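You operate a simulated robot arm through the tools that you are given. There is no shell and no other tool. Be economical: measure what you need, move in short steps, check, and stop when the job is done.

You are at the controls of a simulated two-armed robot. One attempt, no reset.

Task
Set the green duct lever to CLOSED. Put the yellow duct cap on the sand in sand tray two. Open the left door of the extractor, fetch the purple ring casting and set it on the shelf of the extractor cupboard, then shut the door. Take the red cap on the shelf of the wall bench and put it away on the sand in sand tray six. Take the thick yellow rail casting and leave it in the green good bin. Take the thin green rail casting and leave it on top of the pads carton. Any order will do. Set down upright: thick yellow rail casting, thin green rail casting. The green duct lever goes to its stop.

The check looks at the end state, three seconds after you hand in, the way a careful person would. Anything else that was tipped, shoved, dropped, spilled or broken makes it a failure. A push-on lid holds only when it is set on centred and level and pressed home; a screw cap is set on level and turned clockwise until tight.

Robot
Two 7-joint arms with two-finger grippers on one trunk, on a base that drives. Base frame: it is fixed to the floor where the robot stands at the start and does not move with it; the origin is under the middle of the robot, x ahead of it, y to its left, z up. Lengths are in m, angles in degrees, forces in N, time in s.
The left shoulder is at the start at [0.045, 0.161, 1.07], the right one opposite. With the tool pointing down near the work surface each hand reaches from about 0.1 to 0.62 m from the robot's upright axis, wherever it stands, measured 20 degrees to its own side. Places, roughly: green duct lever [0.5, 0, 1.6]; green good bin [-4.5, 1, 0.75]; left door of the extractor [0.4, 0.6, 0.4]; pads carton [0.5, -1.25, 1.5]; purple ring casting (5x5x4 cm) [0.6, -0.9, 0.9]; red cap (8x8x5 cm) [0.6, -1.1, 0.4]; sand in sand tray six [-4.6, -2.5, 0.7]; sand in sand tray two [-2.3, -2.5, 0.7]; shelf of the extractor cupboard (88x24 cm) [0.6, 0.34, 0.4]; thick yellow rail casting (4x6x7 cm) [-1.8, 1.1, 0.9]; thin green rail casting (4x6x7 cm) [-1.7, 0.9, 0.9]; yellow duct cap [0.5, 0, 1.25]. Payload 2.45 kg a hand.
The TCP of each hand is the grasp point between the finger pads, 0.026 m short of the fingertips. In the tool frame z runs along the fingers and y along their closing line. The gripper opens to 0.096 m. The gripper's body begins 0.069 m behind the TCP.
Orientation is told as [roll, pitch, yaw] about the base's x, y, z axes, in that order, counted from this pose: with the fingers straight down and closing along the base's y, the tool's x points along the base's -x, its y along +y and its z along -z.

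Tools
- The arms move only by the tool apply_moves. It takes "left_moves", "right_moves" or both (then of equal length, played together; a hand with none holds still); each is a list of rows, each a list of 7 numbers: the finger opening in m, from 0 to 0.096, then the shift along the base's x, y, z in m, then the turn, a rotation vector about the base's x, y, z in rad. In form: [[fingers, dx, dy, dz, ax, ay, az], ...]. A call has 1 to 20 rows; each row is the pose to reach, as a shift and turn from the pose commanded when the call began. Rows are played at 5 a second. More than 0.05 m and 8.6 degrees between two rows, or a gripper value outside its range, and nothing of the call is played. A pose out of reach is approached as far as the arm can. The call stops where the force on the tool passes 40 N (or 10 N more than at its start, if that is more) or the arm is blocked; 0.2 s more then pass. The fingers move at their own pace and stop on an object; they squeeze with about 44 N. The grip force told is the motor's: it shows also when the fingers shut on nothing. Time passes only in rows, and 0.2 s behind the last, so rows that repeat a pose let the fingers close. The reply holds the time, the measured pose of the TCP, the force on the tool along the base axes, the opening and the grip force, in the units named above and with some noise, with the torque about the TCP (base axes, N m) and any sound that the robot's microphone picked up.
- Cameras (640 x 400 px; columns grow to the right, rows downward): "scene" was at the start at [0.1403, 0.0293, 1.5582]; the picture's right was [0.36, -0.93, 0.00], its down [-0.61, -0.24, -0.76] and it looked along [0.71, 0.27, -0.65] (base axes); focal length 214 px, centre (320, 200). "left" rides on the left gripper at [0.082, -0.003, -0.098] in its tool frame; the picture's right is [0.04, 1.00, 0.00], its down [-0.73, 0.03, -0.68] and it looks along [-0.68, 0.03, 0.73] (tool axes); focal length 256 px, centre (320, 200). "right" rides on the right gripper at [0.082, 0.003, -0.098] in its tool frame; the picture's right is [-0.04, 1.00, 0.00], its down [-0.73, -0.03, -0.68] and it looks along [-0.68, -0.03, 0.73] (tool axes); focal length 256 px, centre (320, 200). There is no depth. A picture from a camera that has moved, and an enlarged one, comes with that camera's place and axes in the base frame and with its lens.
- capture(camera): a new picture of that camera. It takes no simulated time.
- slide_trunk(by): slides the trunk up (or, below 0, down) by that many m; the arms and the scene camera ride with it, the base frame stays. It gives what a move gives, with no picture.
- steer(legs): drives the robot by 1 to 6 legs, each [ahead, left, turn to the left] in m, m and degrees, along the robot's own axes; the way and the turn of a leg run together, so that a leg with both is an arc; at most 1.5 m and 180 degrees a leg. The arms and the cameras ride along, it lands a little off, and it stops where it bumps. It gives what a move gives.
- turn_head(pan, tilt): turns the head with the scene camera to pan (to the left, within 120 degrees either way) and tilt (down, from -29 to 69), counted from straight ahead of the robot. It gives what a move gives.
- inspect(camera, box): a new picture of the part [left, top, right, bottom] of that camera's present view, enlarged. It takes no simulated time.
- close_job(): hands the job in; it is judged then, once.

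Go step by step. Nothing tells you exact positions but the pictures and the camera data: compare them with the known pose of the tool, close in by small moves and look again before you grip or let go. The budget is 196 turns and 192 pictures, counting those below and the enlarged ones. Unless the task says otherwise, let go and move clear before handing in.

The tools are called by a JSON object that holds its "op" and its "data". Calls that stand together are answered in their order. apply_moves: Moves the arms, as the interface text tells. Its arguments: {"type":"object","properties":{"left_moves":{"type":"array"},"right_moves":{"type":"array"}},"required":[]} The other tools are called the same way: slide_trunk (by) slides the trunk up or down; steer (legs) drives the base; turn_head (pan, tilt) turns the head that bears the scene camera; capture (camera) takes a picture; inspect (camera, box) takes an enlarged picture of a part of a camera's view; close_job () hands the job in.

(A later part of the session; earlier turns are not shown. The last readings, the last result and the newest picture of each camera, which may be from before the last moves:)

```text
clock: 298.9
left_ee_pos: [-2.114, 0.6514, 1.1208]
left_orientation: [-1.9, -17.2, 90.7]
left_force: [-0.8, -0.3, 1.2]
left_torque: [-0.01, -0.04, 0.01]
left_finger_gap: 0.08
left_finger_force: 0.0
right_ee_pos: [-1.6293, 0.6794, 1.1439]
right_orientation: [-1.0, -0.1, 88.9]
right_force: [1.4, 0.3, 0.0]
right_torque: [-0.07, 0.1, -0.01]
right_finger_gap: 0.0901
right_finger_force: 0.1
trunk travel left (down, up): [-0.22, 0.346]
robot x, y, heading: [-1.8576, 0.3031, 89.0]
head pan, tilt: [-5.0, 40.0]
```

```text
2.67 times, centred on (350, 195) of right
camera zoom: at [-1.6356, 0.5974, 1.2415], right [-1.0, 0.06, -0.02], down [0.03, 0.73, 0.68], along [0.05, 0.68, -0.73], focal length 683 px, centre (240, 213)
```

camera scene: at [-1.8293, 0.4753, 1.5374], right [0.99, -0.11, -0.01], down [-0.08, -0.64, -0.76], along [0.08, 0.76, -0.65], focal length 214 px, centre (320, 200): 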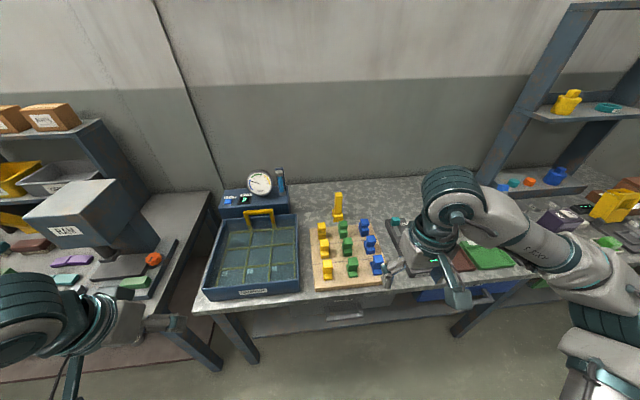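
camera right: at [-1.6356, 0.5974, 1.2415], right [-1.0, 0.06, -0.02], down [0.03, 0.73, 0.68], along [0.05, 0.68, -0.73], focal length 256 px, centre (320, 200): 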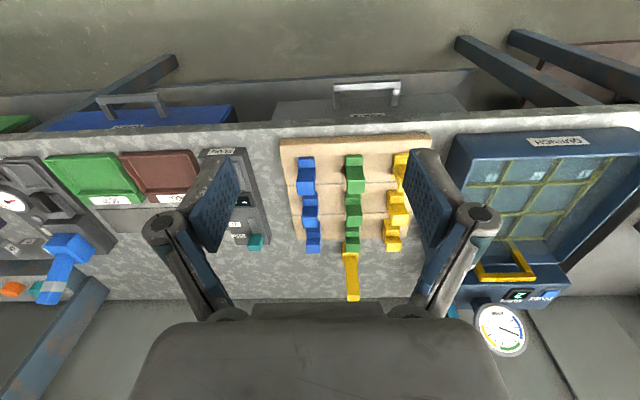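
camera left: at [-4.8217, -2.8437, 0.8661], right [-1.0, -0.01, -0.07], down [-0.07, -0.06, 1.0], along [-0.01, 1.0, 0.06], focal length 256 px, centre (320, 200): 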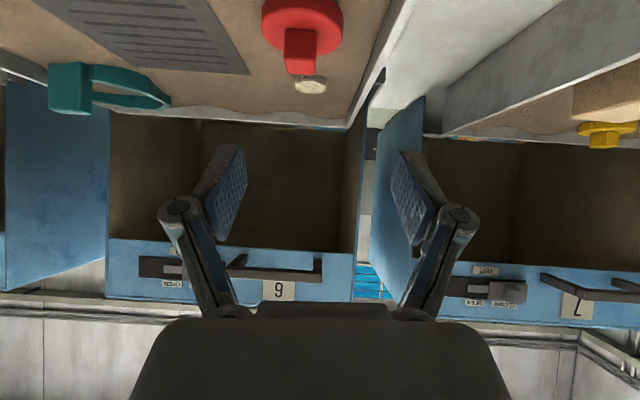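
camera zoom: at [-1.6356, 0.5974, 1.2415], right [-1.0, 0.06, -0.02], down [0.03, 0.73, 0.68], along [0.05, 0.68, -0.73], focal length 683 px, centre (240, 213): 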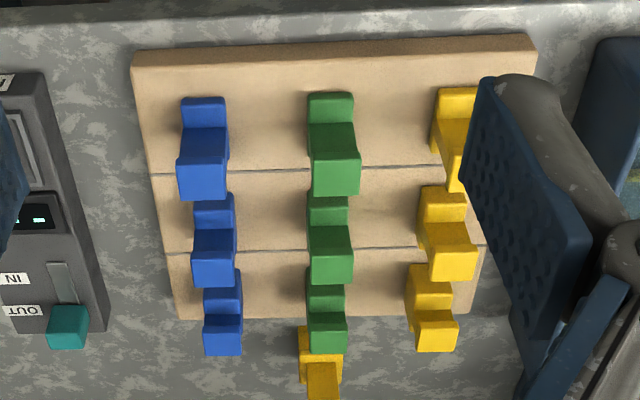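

Back row has thick flanges, front row thin ones, matching the rough places: thick yellow is back-left, thin green is front-middle. I bring the right hand over the front green.

{"op": "apply_moves", "data": {"right_moves": [[0.08, -0.02, 0.04, -0.02, 0, 0, 0], [0.08, -0.035, 0.08, -0.04, 0, 0, 0], [0.08, -0.045, 0.11, -0.06, 0, 0, 0], [0.08, -0.045, 0.11, -0.06, 0, 0, 0], [0.08, -0.045, 0.11, -0.06, 0, 0, 0]]}}

{"op": "capture", "data": {"camera": "right"}}

{"op": "inspect", "data": {"camera": "scene", "box": [290, 190, 420, 310]}}

```text
clock: 300.1
left_ee_pos: [-2.1279, 0.65, 1.1204]
left_orientation: [-2.7, -17.2, 91.0]
left_force: [0.5, 0.8, -0.5]
left_torque: [-0.02, 0.02, 0.0]
left_finger_gap: 0.0798
left_finger_force: 0.1
right_ee_pos: [-1.6871, 0.7891, 1.086]
right_orientation: [-1.8, -0.2, 88.9]
right_force: [1.0, -0.5, 0.9]
right_torque: [0.01, 0.01, -0.01]
right_finger_gap: 0.08
right_finger_force: 0.0
trunk travel left (down, up): [-0.22, 0.346]
robot x, y, heading: [-1.8602, 0.3063, 88.9]
head pan, tilt: [-5.0, 40.0]
```

```text
68 pictures are left
camera right: at [-1.6959, 0.7069, 1.1845], right [-1.0, 0.06, -0.03], down [0.02, 0.73, 0.68], along [0.06, 0.68, -0.73], focal length 256 px, centre (320, 200)
```

right: 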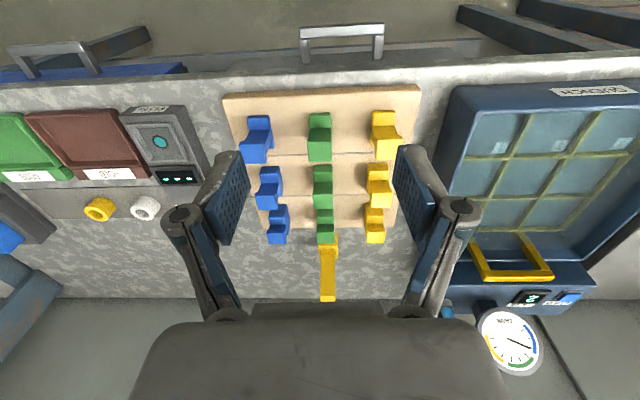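

```text
3.33 times, centred on (355, 250) of scene
camera zoom: at [-1.8397, 0.4777, 1.5371], right [0.99, -0.11, 0.0], down [-0.07, -0.64, -0.76], along [0.08, 0.76, -0.65], focal length 715 px, centre (203, 33)
```

zoom: 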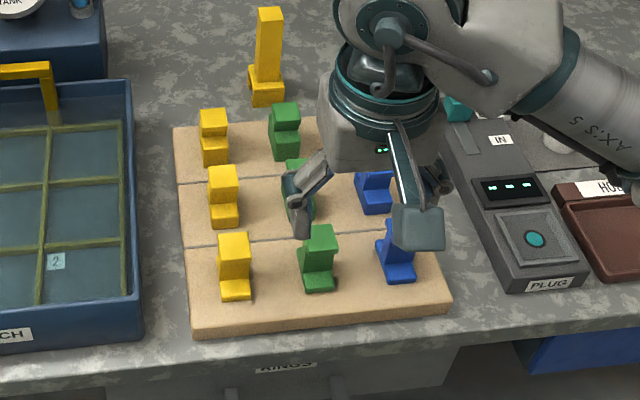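

Front green's head top is at about [−1.678, 0.881, 0.905]. I set the opening to 6.2 cm and go to just above it.

{"op": "apply_moves", "data": {"right_moves": [[0.062, 0.003, 0.03, -0.03, 0, 0, 0], [0.062, 0.006, 0.06, -0.06, 0, 0, 0], [0.062, 0.009, 0.09, -0.09, 0, 0, 0], [0.062, 0.009, 0.092, -0.12, 0, 0, 0], [0.062, 0.009, 0.092, -0.14, 0, 0, 0], [0.062, 0.009, 0.092, -0.14, 0, 0, 0], [0.062, 0.009, 0.092, -0.14, 0, 0, 0]]}}

{"op": "capture", "data": {"camera": "right"}}

```text
clock: 301.7
left_ee_pos: [-2.1149, 0.649, 1.1233]
left_orientation: [-2.0, -17.4, 90.6]
left_force: [0.7, 0.1, 0.9]
left_torque: [-0.01, 0.02, -0.01]
left_finger_gap: 0.0799
left_finger_force: 0.0
right_ee_pos: [-1.6656, 0.8802, 0.9449]
right_orientation: [-1.2, -0.2, 88.7]
right_force: [0.4, 0.6, 1.0]
right_torque: [-0.02, 0.05, 0.0]
right_finger_gap: 0.0619
right_finger_force: 0.1
trunk travel left (down, up): [-0.22, 0.346]
robot x, y, heading: [-1.8528, 0.3044, 88.7]
head pan, tilt: [-5.0, 40.0]
```

```text
66 pictures are left
camera right: at [-1.6731, 0.7974, 1.043], right [-1.0, 0.06, -0.02], down [0.03, 0.73, 0.68], along [0.06, 0.68, -0.73], focal length 256 px, centre (320, 200)
```

right: 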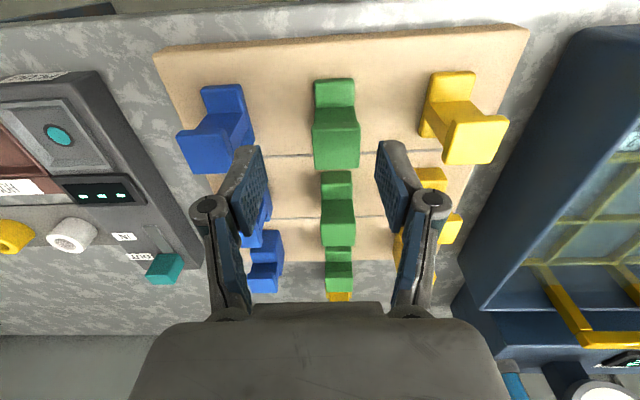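

It's 9 mm left of the hand's centre. I correct, descend to z≈0.875, and check.

{"op": "apply_moves", "data": {"right_moves": [[0.062, -0.009, -0.002, -0.01, 0, 0, 0], [0.062, -0.009, -0.002, -0.03, 0, 0, 0], [0.062, -0.009, -0.002, -0.05, 0, 0, 0], [0.062, -0.009, -0.002, -0.07, 0, 0, 0], [0.062, -0.009, -0.002, -0.07, 0, 0, 0]]}}

{"op": "capture", "data": {"camera": "right"}}

```text
clock: 302.9
left_ee_pos: [-2.1381, 0.6481, 1.1167]
left_orientation: [-3.2, -17.2, 91.2]
left_force: [0.2, -0.1, -0.2]
left_torque: [0.01, -0.05, 0.01]
left_finger_gap: 0.0799
left_finger_force: 0.0
right_ee_pos: [-1.6962, 0.8782, 0.8787]
right_orientation: [-2.3, -0.1, 89.0]
right_force: [-0.6, -0.6, -0.4]
right_torque: [0.0, -0.11, 0.0]
right_finger_gap: 0.0622
right_finger_force: 0.9
trunk travel left (down, up): [-0.22, 0.346]
robot x, y, heading: [-1.861, 0.307, 88.9]
head pan, tilt: [-5.0, 40.0]
```

```text
65 pictures are left
camera right: at [-1.7059, 0.7951, 0.9757], right [-1.0, 0.06, -0.04], down [0.02, 0.73, 0.68], along [0.07, 0.68, -0.73], focal length 256 px, centre (320, 200)
```

right: 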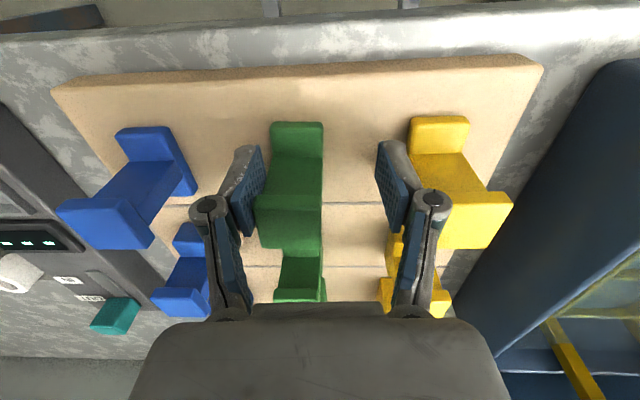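

The hand swayed 13 mm; I shift right, let it settle, then close.

{"op": "apply_moves", "data": {"right_moves": [[0.062, 0.006, 0.002, -0.002, 0, 0, 0], [0.062, 0.012, 0.002, -0.004, 0, 0, 0], [0.062, 0.012, 0.002, -0.004, 0, 0, 0], [0.062, 0.012, 0.002, -0.004, 0, 0, 0], [0.062, 0.012, 0.002, -0.004, 0, 0, 0]]}}

{"op": "capture", "data": {"camera": "right"}}

```text
clock: 304.1
left_ee_pos: [-2.1167, 0.6495, 1.1212]
left_orientation: [-1.9, -17.1, 90.6]
left_force: [0.2, 0.0, 0.6]
left_torque: [0.0, 0.03, 0.03]
left_finger_gap: 0.08
left_finger_force: 0.0
right_ee_pos: [-1.6653, 0.8786, 0.8714]
right_orientation: [-1.3, -0.3, 88.8]
right_force: [0.2, -0.4, 0.7]
right_torque: [0.0, 0.0, 0.03]
right_finger_gap: 0.062
right_finger_force: 0.1
trunk travel left (down, up): [-0.22, 0.346]
robot x, y, heading: [-1.8511, 0.3014, 88.8]
head pan, tilt: [-5.0, 40.0]
```

```text
64 pictures are left
camera right: at [-1.6732, 0.7965, 0.969], right [-1.0, 0.06, -0.02], down [0.03, 0.73, 0.68], along [0.06, 0.68, -0.73], focal length 256 px, centre (320, 200)
```

right: 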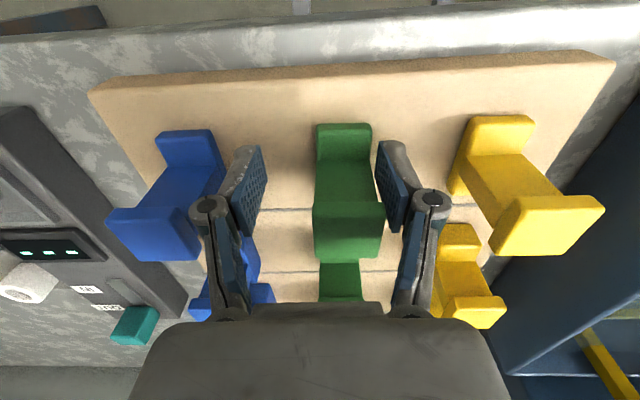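

Now it overshot the other way. I make a smaller 5 mm correction and close.

{"op": "apply_moves", "data": {"right_moves": [[0.062, -0.004, 0, 0, 0, 0, 0], [0.055, -0.006, 0, 0, 0, 0, 0], [0.03, -0.006, 0, 0, 0, 0, 0], [0.02, -0.006, 0, 0, 0, 0, 0], [0.02, -0.006, 0, 0, 0, 0, 0]]}}

{"op": "capture", "data": {"camera": "right"}}

```text
clock: 305.3
left_ee_pos: [-2.1262, 0.6488, 1.121]
left_orientation: [-2.6, -17.3, 90.7]
left_force: [-0.6, -0.9, -0.3]
left_torque: [0.03, 0.02, 0.01]
left_finger_gap: 0.0801
left_finger_force: 0.0
right_ee_pos: [-1.6778, 0.8789, 0.8743]
right_orientation: [-1.8, -0.3, 88.7]
right_force: [3.2, 0.3, 10.0]
right_torque: [-0.02, -0.05, -0.04]
right_finger_gap: 0.0311
right_finger_force: 43.9
trunk travel left (down, up): [-0.22, 0.346]
robot x, y, heading: [-1.8577, 0.3064, 88.8]
head pan, tilt: [-5.0, 40.0]
```

```text
63 pictures are left
camera right: at [-1.6872, 0.7966, 0.9711], right [-1.0, 0.06, -0.03], down [0.02, 0.73, 0.68], along [0.06, 0.68, -0.73], focal length 256 px, centre (320, 200)
```

right: 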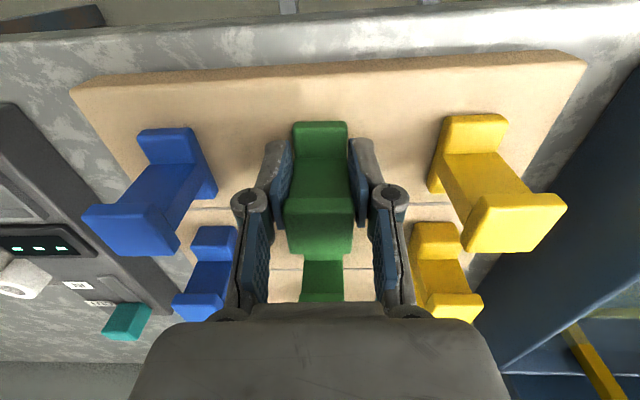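

Gripped. I lift it straight up 12 cm and inspect the remaining castings' thickness.

{"op": "apply_moves", "data": {"right_moves": [[0.02, 0, 0, 0.015, 0, 0, 0], [0.02, 0, 0, 0.04, 0, 0, 0], [0.02, 0, 0, 0.08, 0, 0, 0], [0.02, 0, 0, 0.12, 0, 0, 0], [0.02, 0, -0.03, 0.15, 0, 0, 0], [0.02, 0.02, -0.06, 0.18, 0, 0, 0], [0.02, 0.04, -0.09, 0.21, 0, 0, 0], [0.02, 0.06, -0.12, 0.23, 0, 0, 0], [0.02, 0.08, -0.14, 0.25, 0, 0, 0]]}}

{"op": "capture", "data": {"camera": "right"}}

{"op": "inspect", "data": {"camera": "scene", "box": [305, 205, 395, 295]}}

```text
clock: 307.3
left_ee_pos: [-2.1258, 0.6473, 1.1217]
left_orientation: [-2.4, -17.3, 90.8]
left_force: [-0.4, -0.2, 0.8]
left_torque: [0.02, -0.01, -0.01]
left_finger_gap: 0.0802
left_finger_force: 0.1
right_ee_pos: [-1.5984, 0.7354, 1.1232]
right_orientation: [-1.7, -0.2, 88.9]
right_force: [-0.1, 0.7, -0.7]
right_torque: [0.02, 0.01, 0.01]
right_finger_gap: 0.0311
right_finger_force: 43.9
trunk travel left (down, up): [-0.22, 0.346]
robot x, y, heading: [-1.8551, 0.3057, 89.1]
head pan, tilt: [-5.0, 40.0]
```

```text
62 pictures are left
camera right: at [-1.6069, 0.6537, 1.2201], right [-1.0, 0.06, -0.03], down [0.02, 0.73, 0.68], along [0.06, 0.68, -0.73], focal length 256 px, centre (320, 200)
```

right: 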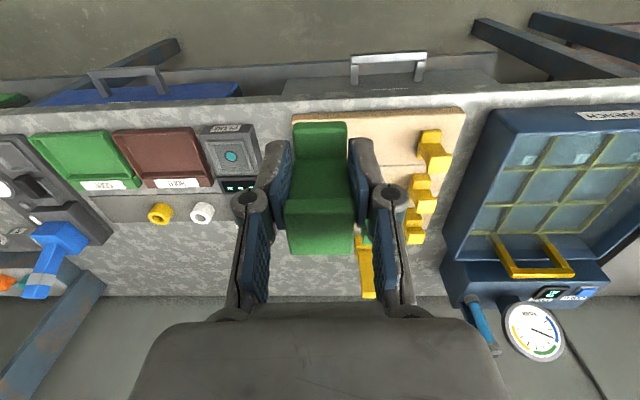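

```text
4.44 times, centred on (350, 250) of scene
camera zoom: at [-1.8443, 0.4751, 1.5376], right [0.99, -0.11, 0.0], down [-0.07, -0.64, -0.76], along [0.08, 0.76, -0.64], focal length 953 px, centre (187, -22)
```

zoom: 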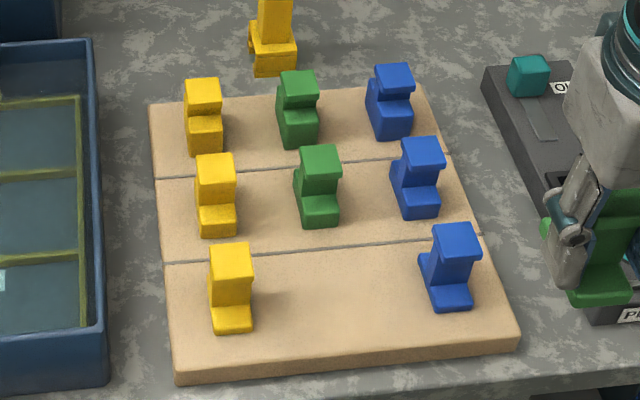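

Confirmed: back row thick flange. Thick yellow is at about [−1.768, 1.068]. I tuck the right hand back and shift the base right and a bit forward so the left hand can reach it.

{"op": "apply_moves", "data": {"right_moves": [[0.02, 0.01, -0.035, 0.02, 0, 0, 0], [0.02, 0.02, -0.07, 0.04, 0, 0, 0], [0.02, 0.03, -0.1, 0.06, 0, 0, 0], [0.02, 0.03, -0.13, 0.08, 0, 0, 0]]}}

{"op": "steer", "data": {"legs": [[0, -0.25, 1], [0.09, 0, 0]]}}

{"op": "capture", "data": {"camera": "left"}}

{"op": "capture", "data": {"camera": "scene"}}

```text
clock: 308.3
left_ee_pos: [-2.1257, 0.648, 1.1214]
left_orientation: [-2.5, -17.3, 90.8]
left_force: [0.3, 0.3, 0.5]
left_torque: [0.01, 0.01, -0.04]
left_finger_gap: 0.0798
left_finger_force: 0.1
right_ee_pos: [-1.5727, 0.6089, 1.2012]
right_orientation: [-1.6, -0.3, 88.8]
right_force: [0.6, -0.2, -0.5]
right_torque: [0.03, -0.01, -0.02]
right_finger_gap: 0.0309
right_finger_force: 44.0
right hand out of reach, approached as far as the arm can: row 4
trunk travel left (down, up): [-0.22, 0.346]
robot x, y, heading: [-1.8577, 0.3038, 89.0]
head pan, tilt: [-5.0, 40.0]
```

```text
clock: 310.8
left_ee_pos: [-1.8733, 0.7319, 1.1215]
left_orientation: [-2.0, -17.3, 91.5]
left_force: [0.1, -0.1, -0.4]
left_torque: [-0.01, 0.03, 0.02]
left_finger_gap: 0.0799
left_finger_force: 0.0
right_ee_pos: [-1.3186, 0.7041, 1.199]
right_orientation: [-1.1, -0.1, 89.7]
right_force: [-0.1, 1.4, -1.6]
right_torque: [-0.01, 0.01, 0.0]
right_finger_gap: 0.0313
right_finger_force: 43.7
trunk travel left (down, up): [-0.22, 0.346]
robot x, y, heading: [-1.604, 0.3904, 89.7]
head pan, tilt: [-5.0, 40.0]
```

```text
60 pictures are left
camera left: at [-1.8708, 0.6246, 1.1921], right [-1.0, -0.05, -0.05], down [-0.07, 0.5, 0.86], along [-0.02, 0.87, -0.5], focal length 256 px, centre (320, 200)
```

left: 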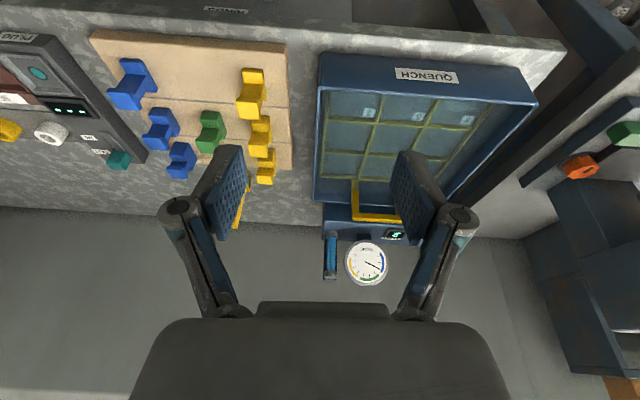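

```text
59 pictures are left
camera scene: at [-1.5829, 0.5616, 1.5374], right [1.0, -0.09, -0.01], down [-0.07, -0.64, -0.76], along [0.06, 0.76, -0.65], focal length 214 px, centre (320, 200)
```

scene: 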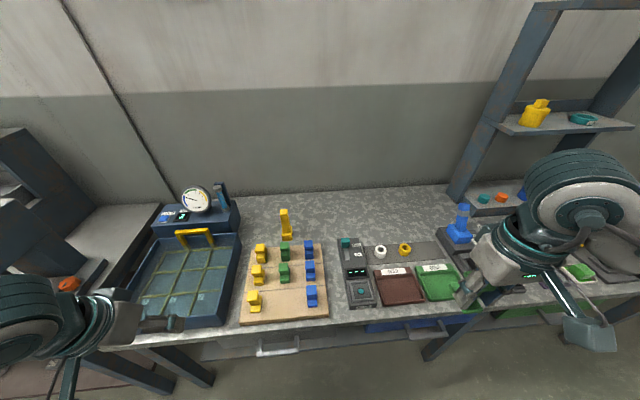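

The left hand goes above the back yellow, keeping its 17° tilt.

{"op": "apply_moves", "data": {"left_moves": [[0.062, 0.0125, 0.0375, -0.01, 0, 0, 0], [0.062, 0.025, 0.075, -0.02, 0, 0, 0], [0.062, 0.0375, 0.1125, -0.03, 0, 0, 0], [0.062, 0.05, 0.15, -0.045, 0, 0, 0], [0.062, 0.0625, 0.1875, -0.06, 0, 0, 0], [0.062, 0.075, 0.225, -0.075, 0, 0, 0], [0.062, 0.0875, 0.2625, -0.09, 0, 0, 0], [0.062, 0.098, 0.295, -0.105, 0, 0, 0], [0.062, 0.098, 0.295, -0.105, 0, 0, 0], [0.062, 0.098, 0.295, -0.105, 0, 0, 0]]}}

{"op": "capture", "data": {"camera": "left"}}

{"op": "inspect", "data": {"camera": "scene", "box": [220, 200, 350, 320]}}

```text
clock: 313.0
left_ee_pos: [-1.7892, 1.0257, 1.0153]
left_orientation: [-2.9, -17.3, 91.9]
left_force: [0.6, -0.5, -0.5]
left_torque: [0.02, 0.01, -0.03]
left_finger_gap: 0.0619
left_finger_force: 0.0
right_ee_pos: [-1.333, 0.702, 1.2024]
right_orientation: [-1.7, -0.3, 89.7]
right_force: [-0.1, 0.0, -1.3]
right_torque: [0.0, -0.02, 0.01]
right_finger_gap: 0.0312
right_finger_force: 44.3
trunk travel left (down, up): [-0.22, 0.346]
robot x, y, heading: [-1.6058, 0.3888, 89.7]
head pan, tilt: [-5.0, 40.0]
```

```text
58 pictures are left
camera left: at [-1.7885, 0.9184, 1.0843], right [-1.0, -0.06, -0.06], down [-0.08, 0.5, 0.86], along [-0.02, 0.87, -0.5], focal length 256 px, centre (320, 200)
```

left: 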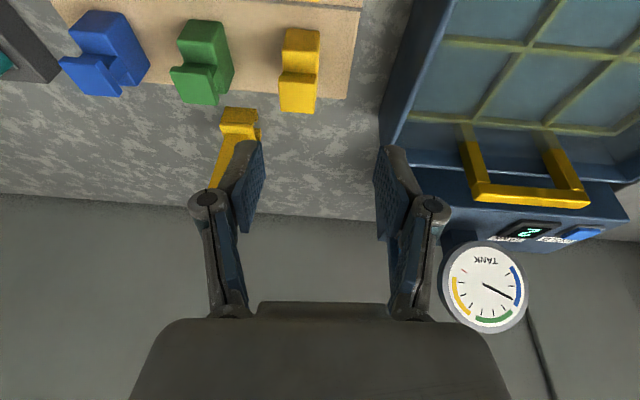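

```text
3.33 times, centred on (285, 260) of scene
camera zoom: at [-1.6037, 0.564, 1.5372], right [1.0, -0.09, 0.0], down [-0.06, -0.64, -0.76], along [0.07, 0.76, -0.65], focal length 715 px, centre (437, 0)
```

zoom: 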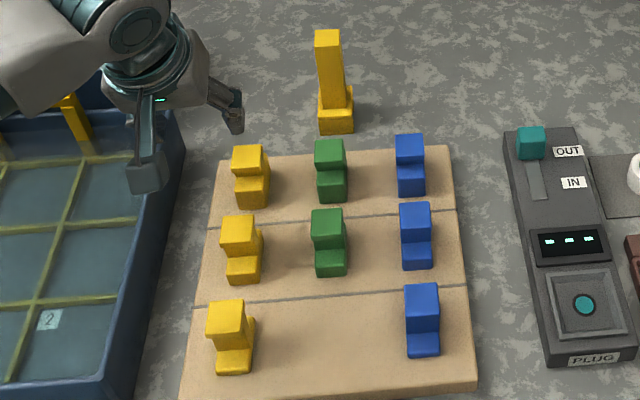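

The back yellow's head is at about [−1.771, 1.06, 0.905]. I move above it at z≈0.93 and verify.

{"op": "apply_moves", "data": {"left_moves": [[0.056, 0.005, 0.01, -0.02, 0, 0, 0], [0.056, 0.01, 0.02, -0.04, 0, 0, 0], [0.056, 0.013, 0.032, -0.06, 0, 0, 0], [0.056, 0.013, 0.032, -0.075, 0, 0, 0], [0.056, 0.013, 0.032, -0.075, 0, 0, 0], [0.056, 0.013, 0.032, -0.075, 0, 0, 0], [0.056, 0.013, 0.032, -0.075, 0, 0, 0]]}}

{"op": "capture", "data": {"camera": "left"}}

```text
clock: 314.6
left_ee_pos: [-1.7873, 1.0446, 0.9387]
left_orientation: [-2.8, -17.3, 91.7]
left_force: [0.0, -0.2, -0.5]
left_torque: [0.0, 0.01, -0.04]
left_finger_gap: 0.056
left_finger_force: 0.0
left hand out of reach, approached as far as the arm can: row 1, 2, 3, 4, 5, 6, 7
right_ee_pos: [-1.3339, 0.7014, 1.2022]
right_orientation: [-1.8, -0.4, 89.7]
right_force: [-0.5, 0.4, -1.4]
right_torque: [-0.05, 0.03, 0.02]
right_finger_gap: 0.0312
right_finger_force: 43.5
trunk travel left (down, up): [-0.22, 0.346]
robot x, y, heading: [-1.6069, 0.3918, 89.4]
head pan, tilt: [-5.0, 40.0]
```

```text
56 pictures are left
camera left: at [-1.7865, 0.9366, 1.0081], right [-1.0, -0.05, -0.06], down [-0.08, 0.5, 0.86], along [-0.02, 0.87, -0.5], focal length 256 px, centre (320, 200)
```

left: 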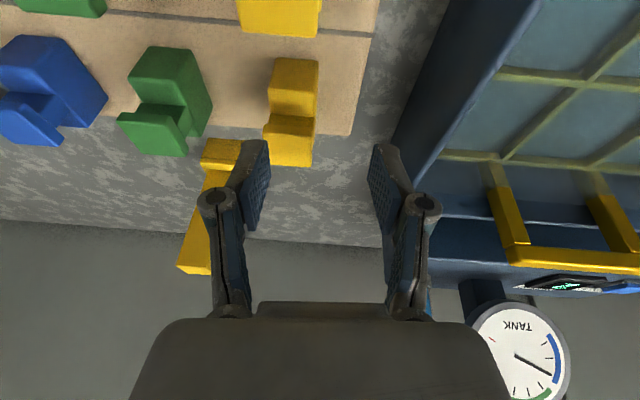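

Just out of reach, so I raise and retract slightly, drive 5 cm forward, and realign.

{"op": "apply_moves", "data": {"left_moves": [[0.056, 0.005, -0.02, 0.01, 0, 0, 0], [0.056, 0.01, -0.04, 0.02, 0, 0, 0]]}}

{"op": "steer", "data": {"legs": [[0.05, 0, 0]]}}

{"op": "apply_moves", "data": {"left_moves": [[0.056, 0.005, 0.0, 0, 0, 0, 0], [0.056, 0.01, 0.0, 0, 0, 0, 0], [0.056, 0.01, 0, 0, 0, 0, 0], [0.056, 0.01, 0, 0, 0, 0, 0]]}}

{"op": "capture", "data": {"camera": "left"}}

```text
clock: 315.2
left_ee_pos: [-1.7714, 1.0041, 0.959]
left_orientation: [-2.5, -17.4, 91.7]
left_force: [-0.3, 0.4, 0.4]
left_torque: [0.01, 0.02, -0.02]
left_finger_gap: 0.0559
left_finger_force: 0.1
right_ee_pos: [-1.3265, 0.7001, 1.2012]
right_orientation: [-1.4, -0.4, 89.7]
right_force: [0.0, 0.1, -1.0]
right_torque: [-0.03, 0.01, -0.03]
right_finger_gap: 0.0313
right_finger_force: 44.0
trunk travel left (down, up): [-0.22, 0.346]
robot x, y, heading: [-1.6056, 0.391, 89.8]
head pan, tilt: [-5.0, 40.0]
```

```text
clock: 316.1
left_ee_pos: [-1.7722, 1.0542, 0.9599]
left_orientation: [-2.6, -17.3, 91.6]
left_force: [-0.2, 0.2, 0.5]
left_torque: [-0.06, 0.02, -0.03]
left_finger_gap: 0.0558
left_finger_force: 0.0
right_ee_pos: [-1.3267, 0.7492, 1.2018]
right_orientation: [-1.5, -0.4, 89.6]
right_force: [0.7, 0.0, -1.8]
right_torque: [-0.04, -0.01, -0.01]
right_finger_gap: 0.031
right_finger_force: 44.3
trunk travel left (down, up): [-0.22, 0.346]
robot x, y, heading: [-1.6075, 0.4385, 89.6]
head pan, tilt: [-5.0, 40.0]
```

```text
clock: 317.1
left_ee_pos: [-1.763, 1.0514, 0.9605]
left_orientation: [-2.6, -17.5, 91.7]
left_force: [1.2, 0.3, 0.7]
left_torque: [0.01, -0.01, -0.01]
left_finger_gap: 0.056
left_finger_force: 0.1
right_ee_pos: [-1.3298, 0.7472, 1.2035]
right_orientation: [-1.7, -0.5, 89.6]
right_force: [0.1, -0.3, -1.0]
right_torque: [-0.03, 0.02, 0.0]
right_finger_gap: 0.0312
right_finger_force: 44.2
trunk travel left (down, up): [-0.22, 0.346]
robot x, y, heading: [-1.6068, 0.4403, 89.8]
head pan, tilt: [-5.0, 40.0]
```

```text
55 pictures are left
camera left: at [-1.7614, 0.9444, 1.0302], right [-1.0, -0.05, -0.06], down [-0.08, 0.49, 0.87], along [-0.02, 0.87, -0.5], focal length 256 px, centre (320, 200)
```

left: 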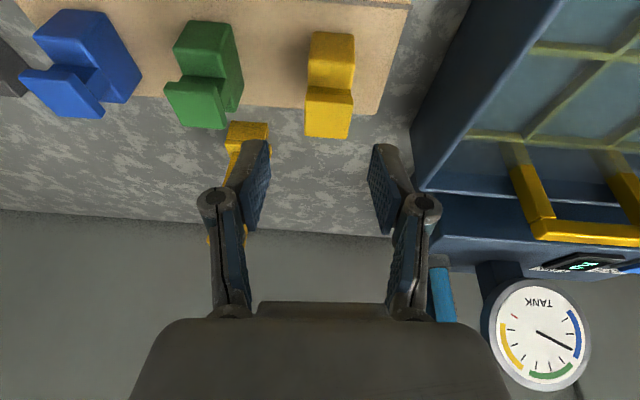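

Aligned to within 6 mm. Descend to z≈0.878 with correction, settle, look.

{"op": "apply_moves", "data": {"left_moves": [[0.056, -0.003, 0.003, -0.02, 0, 0, 0], [0.056, -0.006, 0.005, -0.04, 0, 0, 0], [0.056, -0.006, 0.007, -0.06, 0, 0, 0], [0.056, -0.006, 0.007, -0.08, 0, 0, 0], [0.056, -0.006, 0.007, -0.08, 0, 0, 0], [0.056, -0.006, 0.007, -0.08, 0, 0, 0]]}}

{"op": "capture", "data": {"camera": "left"}}

```text
clock: 318.5
left_ee_pos: [-1.7677, 1.0596, 0.8799]
left_orientation: [-2.6, -17.4, 91.7]
left_force: [-0.4, 0.2, -0.8]
left_torque: [-0.02, 0.02, -0.01]
left_finger_gap: 0.0557
left_finger_force: 0.2
right_ee_pos: [-1.3286, 0.7477, 1.203]
right_orientation: [-1.6, -0.5, 89.6]
right_force: [-0.1, -0.5, -1.2]
right_torque: [0.0, 0.01, -0.03]
right_finger_gap: 0.0311
right_finger_force: 44.3
trunk travel left (down, up): [-0.22, 0.346]
robot x, y, heading: [-1.6079, 0.4421, 89.7]
head pan, tilt: [-5.0, 40.0]
```

```text
54 pictures are left
camera left: at [-1.7659, 0.9523, 0.9498], right [-1.0, -0.05, -0.06], down [-0.08, 0.49, 0.87], along [-0.02, 0.87, -0.5], focal length 256 px, centre (320, 200)
```

left: 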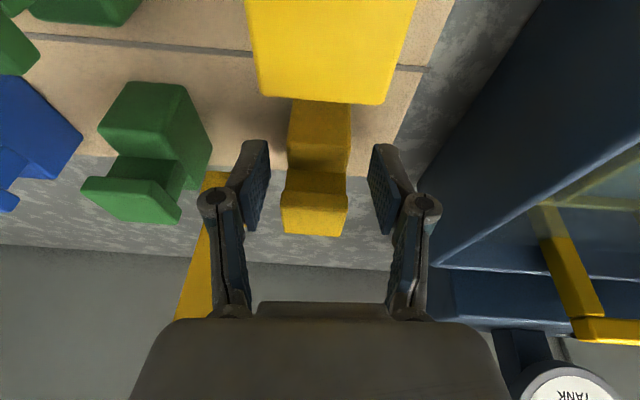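

Well centred between the fingers. Close and lift straight up.

{"op": "apply_moves", "data": {"left_moves": [[0.02, 0, 0, 0, 0, 0, 0], [0.02, 0, 0, 0, 0, 0, 0], [0.02, 0, 0, 0, 0, 0, 0], [0.02, 0, 0, 0.01, 0, 0, 0], [0.02, 0, 0, 0.035, 0, 0, 0], [0.02, 0, 0, 0.07, 0, 0, 0], [0.02, 0, 0, 0.11, 0, 0, 0], [0.02, 0, 0, 0.15, 0, 0, 0], [0.02, 0, -0.03, 0.18, 0, 0, 0]]}}

{"op": "capture", "data": {"camera": "left"}}

```text
clock: 320.5
left_ee_pos: [-1.7685, 1.0262, 1.0616]
left_orientation: [-2.7, -17.6, 91.7]
left_force: [0.3, -0.6, -2.1]
left_torque: [-0.01, -0.01, 0.0]
left_finger_gap: 0.0314
left_finger_force: 43.8
right_ee_pos: [-1.3282, 0.7448, 1.2033]
right_orientation: [-1.5, -0.8, 89.7]
right_force: [0.0, -1.0, -0.9]
right_torque: [0.04, -0.01, -0.02]
right_finger_gap: 0.0313
right_finger_force: 44.2
trunk travel left (down, up): [-0.22, 0.346]
robot x, y, heading: [-1.6057, 0.4409, 89.4]
head pan, tilt: [-5.0, 40.0]
```

```text
53 pictures are left
camera left: at [-1.7671, 0.9177, 1.1315], right [-1.0, -0.05, -0.06], down [-0.08, 0.49, 0.87], along [-0.02, 0.87, -0.49], focal length 256 px, centre (320, 200)
```

left: 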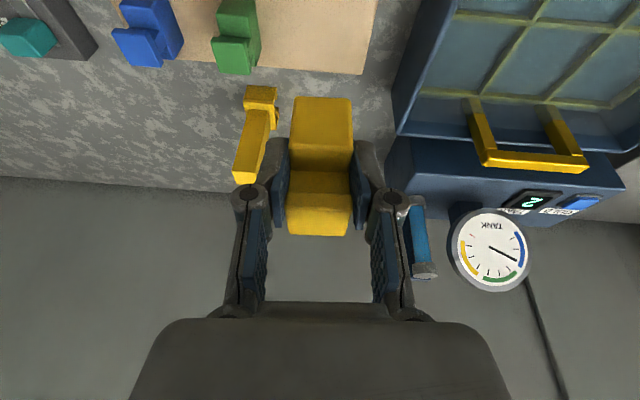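

Both castings are held. I back off and strafe west to the GOOD bin.

{"op": "apply_moves", "data": {"left_moves": [[0.02, -0.01, -0.03, 0.02, 0, 0, 0], [0.02, -0.02, -0.06, 0.04, 0, 0, 0], [0.02, -0.03, -0.1, 0.06, 0, 0, 0], [0.02, -0.03, -0.14, 0.07, 0, 0, 0]]}}

{"op": "steer", "data": {"legs": [[-0.45, 0, 0], [0, 1.4, 0], [0, 1.3, 0], [0.2, 0, 0]]}}

{"op": "capture", "data": {"camera": "scene"}}

```text
clock: 321.5
left_ee_pos: [-1.7994, 0.8862, 1.1302]
left_orientation: [-2.6, -17.5, 91.6]
left_force: [-0.1, -0.5, -1.9]
left_torque: [-0.01, 0.01, -0.02]
left_finger_gap: 0.0315
left_finger_force: 44.0
right_ee_pos: [-1.3286, 0.7463, 1.2041]
right_orientation: [-1.7, -0.6, 89.5]
right_force: [-0.3, -0.8, -0.6]
right_torque: [0.01, 0.04, 0.02]
right_finger_gap: 0.0312
right_finger_force: 44.0
trunk travel left (down, up): [-0.22, 0.346]
robot x, y, heading: [-1.6036, 0.4382, 89.8]
head pan, tilt: [-5.0, 40.0]
```

```text
clock: 338.3
left_ee_pos: [-4.5224, 0.6741, 1.1285]
left_orientation: [-2.9, -17.4, 91.3]
left_force: [-0.9, 1.0, -2.3]
left_torque: [-0.06, -0.05, -0.02]
left_finger_gap: 0.0313
left_finger_force: 44.1
right_ee_pos: [-4.0524, 0.5281, 1.2046]
right_orientation: [-1.9, -0.5, 89.1]
right_force: [-0.3, 0.2, -0.9]
right_torque: [-0.01, -0.02, 0.03]
right_finger_gap: 0.031
right_finger_force: 43.6
trunk travel left (down, up): [-0.22, 0.346]
robot x, y, heading: [-4.3244, 0.2233, 89.1]
head pan, tilt: [-5.0, 40.0]
```

```text
52 pictures are left
camera scene: at [-4.3192, 0.3956, 1.5375], right [0.99, -0.1, 0.0], down [-0.06, -0.64, -0.76], along [0.08, 0.76, -0.64], focal length 214 px, centre (320, 200)
```

scene: 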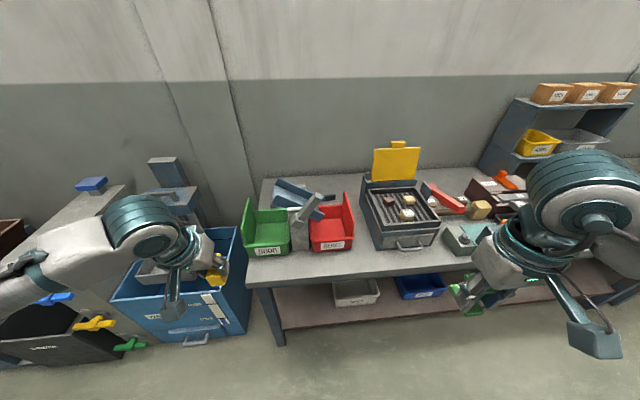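

The bin interior is near [−4.475, 1.0], rim z≈0.89. I raise the trunk for elbow clearance and drive forward.

{"op": "slide_trunk", "data": {"by": 0.15}}

{"op": "steer", "data": {"legs": [[0.17, 0, 0]]}}

{"op": "capture", "data": {"camera": "scene"}}

{"op": "capture", "data": {"camera": "left"}}

```text
clock: 340.0
left_ee_pos: [-4.5175, 0.6718, 1.2802]
left_orientation: [-2.7, -17.5, 91.4]
left_force: [-0.3, 0.0, -2.3]
left_torque: [-0.02, 0.01, -0.02]
left_finger_gap: 0.0311
left_finger_force: 44.0
right_ee_pos: [-4.0478, 0.5261, 1.3531]
right_orientation: [-1.8, -0.5, 89.0]
right_force: [0.8, 0.1, -1.9]
right_torque: [-0.02, 0.0, 0.01]
right_finger_gap: 0.0313
right_finger_force: 43.8
trunk travel left (down, up): [-0.37, 0.196]
robot x, y, heading: [-4.3284, 0.2235, 88.9]
head pan, tilt: [-5.0, 40.0]
```

```text
clock: 341.5
left_ee_pos: [-4.5169, 0.838, 1.2814]
left_orientation: [-2.9, -17.6, 91.3]
left_force: [-0.7, 0.2, -2.0]
left_torque: [-0.06, -0.04, 0.0]
left_finger_gap: 0.0316
left_finger_force: 44.3
right_ee_pos: [-4.0459, 0.6916, 1.3553]
right_orientation: [-1.9, -0.7, 89.1]
right_force: [0.7, 0.1, -0.7]
right_torque: [0.01, -0.04, 0.01]
right_finger_gap: 0.031
right_finger_force: 43.9
trunk travel left (down, up): [-0.37, 0.196]
robot x, y, heading: [-4.3228, 0.3917, 89.2]
head pan, tilt: [-5.0, 40.0]
```

```text
51 pictures are left
camera scene: at [-4.3151, 0.4766, 1.6906], right [0.99, -0.1, 0.0], down [-0.07, -0.64, -0.77], along [0.08, 0.76, -0.64], focal length 214 px, centre (320, 200)
```

scene: 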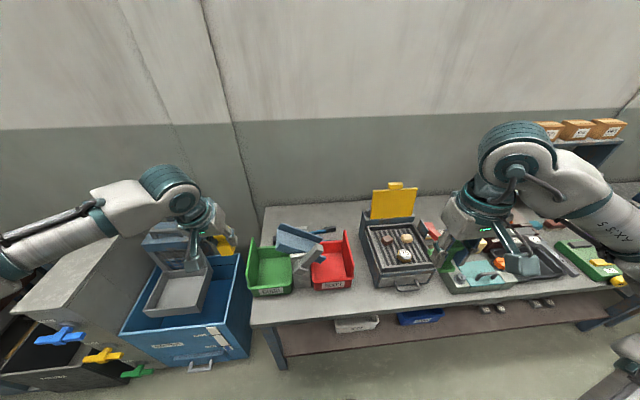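

```text
50 pictures are left
camera left: at [-4.5167, 0.7303, 1.3504], right [-1.0, -0.04, -0.06], down [-0.07, 0.49, 0.87], along [-0.01, 0.87, -0.49], focal length 256 px, centre (320, 200)
```

left: 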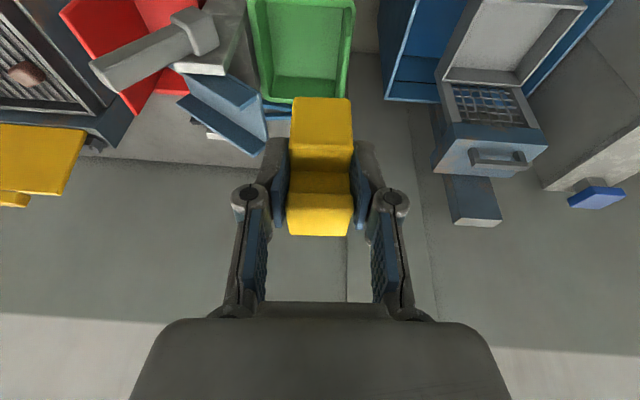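

Bin spans x −4.56…−4.39, y 0.92…1.11. I move over [−4.475, 0.985] and lower to z≈0.95.

{"op": "apply_moves", "data": {"left_moves": [[0.02, 0.012, 0.037, -0.01, 0, 0, 0], [0.02, 0.024, 0.074, -0.03, 0, 0, 0], [0.02, 0.036, 0.11, -0.05, 0, 0, 0], [0.02, 0.042, 0.145, -0.07, 0, 0, 0], [0.02, 0.042, 0.145, -0.11, 0, 0, 0], [0.02, 0.042, 0.145, -0.15, 0, 0, 0], [0.02, 0.042, 0.145, -0.19, 0, 0, 0], [0.02, 0.042, 0.145, -0.23, 0, 0, 0], [0.02, 0.042, 0.145, -0.27, 0, 0, 0], [0.02, 0.042, 0.145, -0.31, 0, 0, 0], [0.02, 0.042, 0.145, -0.33, 0, 0, 0], [0.02, 0.042, 0.145, -0.33, 0, 0, 0]]}}

{"op": "capture", "data": {"camera": "left"}}

{"op": "inspect", "data": {"camera": "scene", "box": [180, 190, 380, 320]}}

```text
clock: 344.1
left_ee_pos: [-4.4942, 0.9655, 0.9636]
left_orientation: [-2.8, -17.6, 91.2]
left_force: [-0.1, -0.3, -2.3]
left_torque: [-0.06, -0.02, -0.04]
left_finger_gap: 0.0312
left_finger_force: 44.1
left hand out of reach, approached as far as the arm can: row 4, 9, 10, 11, 12
right_ee_pos: [-4.0453, 0.6937, 1.3544]
right_orientation: [-1.8, -0.7, 89.2]
right_force: [0.1, -0.4, -1.5]
right_torque: [-0.02, -0.02, 0.0]
right_finger_gap: 0.0311
right_finger_force: 43.8
trunk travel left (down, up): [-0.37, 0.196]
robot x, y, heading: [-4.3206, 0.3947, 88.9]
head pan, tilt: [-5.0, 40.0]
```

```text
49 pictures are left
camera left: at [-4.4937, 0.8581, 1.0326], right [-1.0, -0.04, -0.06], down [-0.07, 0.49, 0.87], along [-0.01, 0.87, -0.49], focal length 256 px, centre (320, 200)
```

left: 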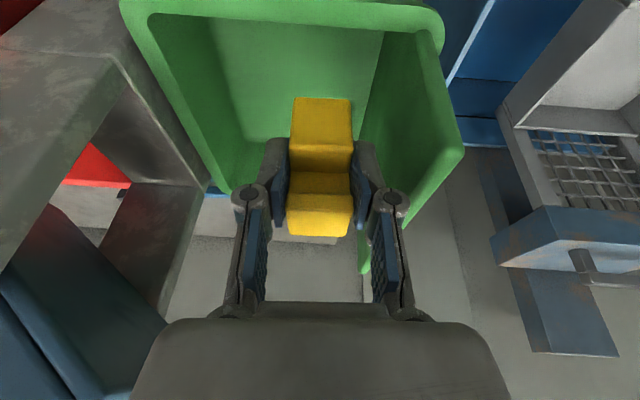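

```text
3.08 times, centred on (280, 255) of scene
camera zoom: at [-4.3132, 0.4828, 1.6902], right [0.99, -0.1, 0.0], down [-0.07, -0.64, -0.76], along [0.08, 0.76, -0.65], focal length 660 px, centre (443, 31)
```

zoom: 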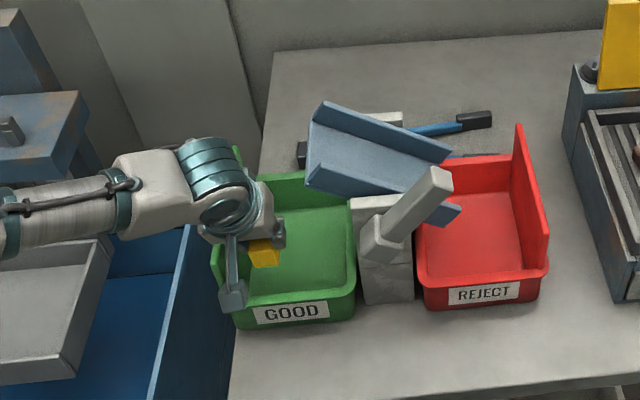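

Inside the bin, slightly left of centre. I shift 2 cm right and lower with the trunk by 5 cm.

{"op": "apply_moves", "data": {"left_moves": [[0.02, 0.01, 0, 0, 0, 0, 0], [0.02, 0.02, 0, 0, 0, 0, 0], [0.02, 0.02, 0, 0, 0, 0, 0]]}}

{"op": "slide_trunk", "data": {"by": -0.05}}

{"op": "capture", "data": {"camera": "left"}}

```text
clock: 344.9
left_ee_pos: [-4.4821, 0.9567, 0.9694]
left_orientation: [-2.8, -17.6, 91.2]
left_force: [0.6, 0.0, -3.3]
left_torque: [-0.08, 0.01, 0.01]
left_finger_gap: 0.0314
left_finger_force: 43.6
left hand out of reach, approached as far as the arm can: row 1, 2, 3
right_ee_pos: [-4.0453, 0.6942, 1.3544]
right_orientation: [-1.8, -0.7, 89.1]
right_force: [0.1, 0.6, -0.1]
right_torque: [-0.02, 0.01, -0.01]
right_finger_gap: 0.0308
right_finger_force: 43.9
trunk travel left (down, up): [-0.37, 0.196]
robot x, y, heading: [-4.3243, 0.3929, 89.1]
head pan, tilt: [-5.0, 40.0]
```

```text
clock: 345.8
left_ee_pos: [-4.4826, 0.9577, 0.9236]
left_orientation: [-2.8, -17.7, 91.2]
left_force: [-0.3, -0.1, -2.4]
left_torque: [-0.05, 0.0, -0.01]
left_finger_gap: 0.0315
left_finger_force: 43.8
right_ee_pos: [-4.0451, 0.6928, 1.3049]
right_orientation: [-1.8, -0.8, 89.0]
right_force: [-0.6, -0.2, -0.6]
right_torque: [0.01, -0.01, -0.03]
right_finger_gap: 0.0311
right_finger_force: 43.6
trunk travel left (down, up): [-0.32, 0.246]
robot x, y, heading: [-4.3213, 0.3962, 89.2]
head pan, tilt: [-5.0, 40.0]
```

```text
47 pictures are left
camera left: at [-4.4836, 0.8492, 0.9916], right [-1.0, -0.04, -0.06], down [-0.07, 0.49, 0.87], along [-0.01, 0.87, -0.49], focal length 256 px, centre (320, 200)
```

left: 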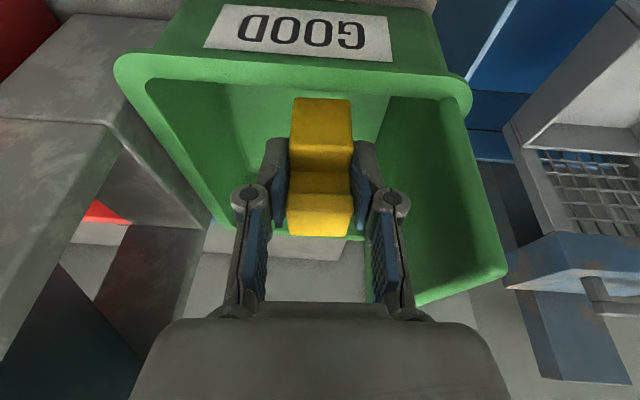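

The casting's front foot is close to the front rim; I drive 4.5 cm ahead to bring it to the middle of the bin and re-check.

{"op": "steer", "data": {"legs": [[0.045, 0, 0]]}}

{"op": "capture", "data": {"camera": "left"}}

{"op": "inspect", "data": {"camera": "scene", "box": [180, 190, 380, 320]}}

```text
clock: 346.7
left_ee_pos: [-4.4834, 0.9969, 0.9238]
left_orientation: [-2.9, -17.9, 91.2]
left_force: [-1.0, -1.0, -2.0]
left_torque: [-0.02, 0.01, 0.0]
left_finger_gap: 0.0313
left_finger_force: 43.8
right_ee_pos: [-4.0452, 0.7318, 1.3068]
right_orientation: [-1.8, -1.0, 89.2]
right_force: [-0.5, -0.1, -0.8]
right_torque: [0.0, 0.02, -0.02]
right_finger_gap: 0.0311
right_finger_force: 43.9
trunk travel left (down, up): [-0.32, 0.246]
robot x, y, heading: [-4.3221, 0.4346, 89.0]
head pan, tilt: [-5.0, 40.0]
```

```text
46 pictures are left
camera left: at [-4.4836, 0.8901, 0.9931], right [-1.0, -0.04, -0.06], down [-0.07, 0.49, 0.87], along [-0.01, 0.87, -0.49], focal length 256 px, centre (320, 200)
```

left: 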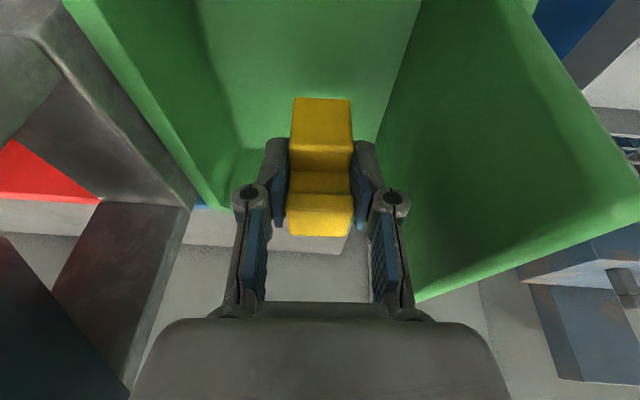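

```text
3.08 times, centred on (280, 255) of scene
camera zoom: at [-4.3124, 0.5375, 1.6409], right [0.99, -0.1, 0.0], down [-0.07, -0.64, -0.77], along [0.08, 0.76, -0.64], focal length 660 px, centre (443, 31)
```

zoom: 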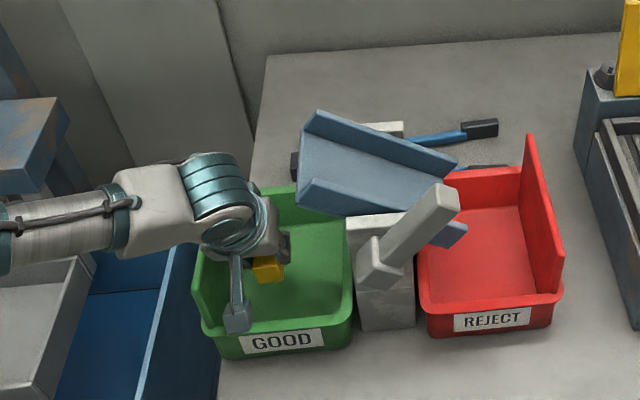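

The casting is in the middle of the bin. I lower until contact.

{"op": "apply_moves", "data": {"left_moves": [[0.02, 0.003, 0, -0.012, 0, 0, 0], [0.02, 0.005, 0, -0.024, 0, 0, 0], [0.02, 0.005, 0, -0.032, 0, 0, 0], [0.02, 0.005, 0, -0.038, 0, 0, 0], [0.02, 0.005, 0, -0.044, 0, 0, 0], [0.02, 0.005, 0, -0.05, 0, 0, 0]]}}

{"op": "capture", "data": {"camera": "left"}}

```text
clock: 348.1
left_ee_pos: [-4.4874, 0.9933, 0.8821]
left_orientation: [-2.8, -17.8, 91.2]
left_force: [-0.3, -0.3, -2.5]
left_torque: [-0.03, -0.01, 0.03]
left_finger_gap: 0.0314
left_finger_force: 44.3
left hand out of reach, approached as far as the arm can: row 3, 4, 5, 6
right_ee_pos: [-4.0457, 0.7361, 1.3054]
right_orientation: [-1.8, -0.7, 89.2]
right_force: [0.1, 0.3, -1.6]
right_torque: [-0.06, -0.02, -0.02]
right_finger_gap: 0.0312
right_finger_force: 43.8
trunk travel left (down, up): [-0.32, 0.246]
robot x, y, heading: [-4.3238, 0.4398, 88.9]
head pan, tilt: [-5.0, 40.0]
```

```text
44 pictures are left
camera left: at [-4.4881, 0.8859, 0.9495], right [-1.0, -0.04, -0.06], down [-0.07, 0.49, 0.87], along [-0.01, 0.87, -0.49], focal length 256 px, centre (320, 200)
```

left: 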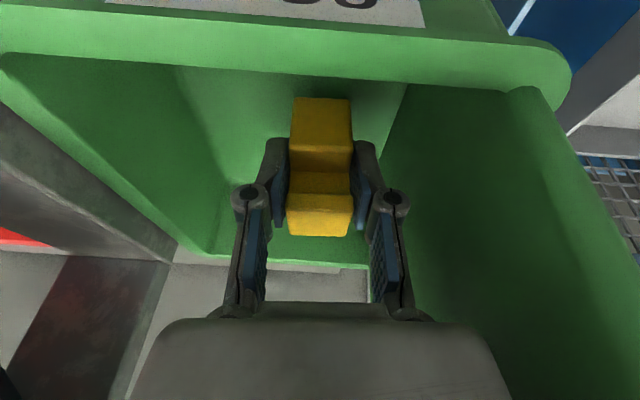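

No contact yet. I lower the trunk in small increments.

{"op": "slide_trunk", "data": {"by": -0.012}}

{"op": "slide_trunk", "data": {"by": -0.01}}

```text
clock: 348.7
left_ee_pos: [-4.4883, 0.9933, 0.8672]
left_orientation: [-2.7, -17.7, 91.2]
left_force: [0.0, 0.6, -2.0]
left_torque: [-0.02, 0.0, -0.03]
left_finger_gap: 0.0313
left_finger_force: 43.9
right_ee_pos: [-4.0445, 0.7367, 1.2923]
right_orientation: [-1.8, -0.9, 89.2]
right_force: [0.5, -0.4, -0.7]
right_torque: [0.0, 0.01, 0.02]
right_finger_gap: 0.0308
right_finger_force: 44.3
trunk travel left (down, up): [-0.308, 0.258]
robot x, y, heading: [-4.3228, 0.4386, 89.0]
head pan, tilt: [-5.0, 40.0]
```

```text
clock: 349.3
left_ee_pos: [-4.4893, 0.9917, 0.858]
left_orientation: [-2.8, -17.7, 91.2]
left_force: [0.3, -0.6, -1.6]
left_torque: [-0.03, 0.02, 0.04]
left_finger_gap: 0.0316
left_finger_force: 43.9
right_ee_pos: [-4.045, 0.735, 1.2836]
right_orientation: [-1.8, -0.8, 89.2]
right_force: [-0.2, 0.3, -1.2]
right_torque: [0.0, 0.01, -0.01]
right_finger_gap: 0.031
right_finger_force: 43.7
trunk travel left (down, up): [-0.298, 0.268]
robot x, y, heading: [-4.3255, 0.4353, 88.8]
head pan, tilt: [-5.0, 40.0]
```

{"op": "slide_trunk", "data": {"by": -0.012}}

{"op": "slide_trunk", "data": {"by": -0.01}}

{"op": "capture", "data": {"camera": "left"}}

```text
clock: 349.9
left_ee_pos: [-4.4881, 0.9938, 0.8504]
left_orientation: [-2.9, -18.2, 91.3]
left_force: [-5.4, -0.1, 35.8]
left_torque: [0.44, 0.7, -0.03]
left_finger_gap: 0.0319
left_finger_force: 44.2
right_ee_pos: [-4.0442, 0.7326, 1.2718]
right_orientation: [-1.7, -0.8, 89.1]
right_force: [0.0, 1.0, -1.9]
right_torque: [-0.01, 0.0, 0.01]
right_finger_gap: 0.0311
right_finger_force: 44.1
trunk travel left (down, up): [-0.286, 0.28]
robot x, y, heading: [-4.3264, 0.4347, 89.0]
head pan, tilt: [-5.0, 40.0]
```

```text
clock: 350.5
left_ee_pos: [-4.488, 0.9893, 0.8354]
left_orientation: [-2.6, -17.5, 91.1]
left_force: [0.5, -7.1, 16.7]
left_torque: [-0.35, 0.36, 0.14]
left_finger_gap: 0.0314
left_finger_force: 43.9
right_ee_pos: [-4.0445, 0.7343, 1.2612]
right_orientation: [-1.7, -0.9, 89.1]
right_force: [0.6, 1.4, -0.5]
right_torque: [-0.03, -0.01, 0.03]
right_finger_gap: 0.0308
right_finger_force: 43.8
trunk travel left (down, up): [-0.276, 0.29]
robot x, y, heading: [-4.3231, 0.4423, 89.0]
head pan, tilt: [-5.0, 40.0]
```

```text
43 pictures are left
camera left: at [-4.4877, 0.8823, 0.9044], right [-1.0, -0.04, -0.06], down [-0.07, 0.49, 0.87], along [-0.01, 0.87, -0.5], focal length 256 px, centre (320, 200)
```

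left: 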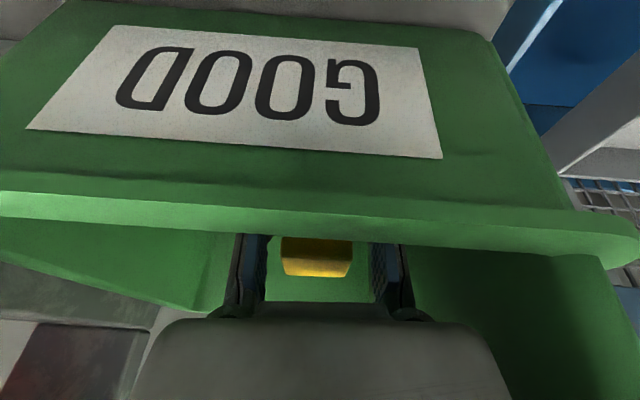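

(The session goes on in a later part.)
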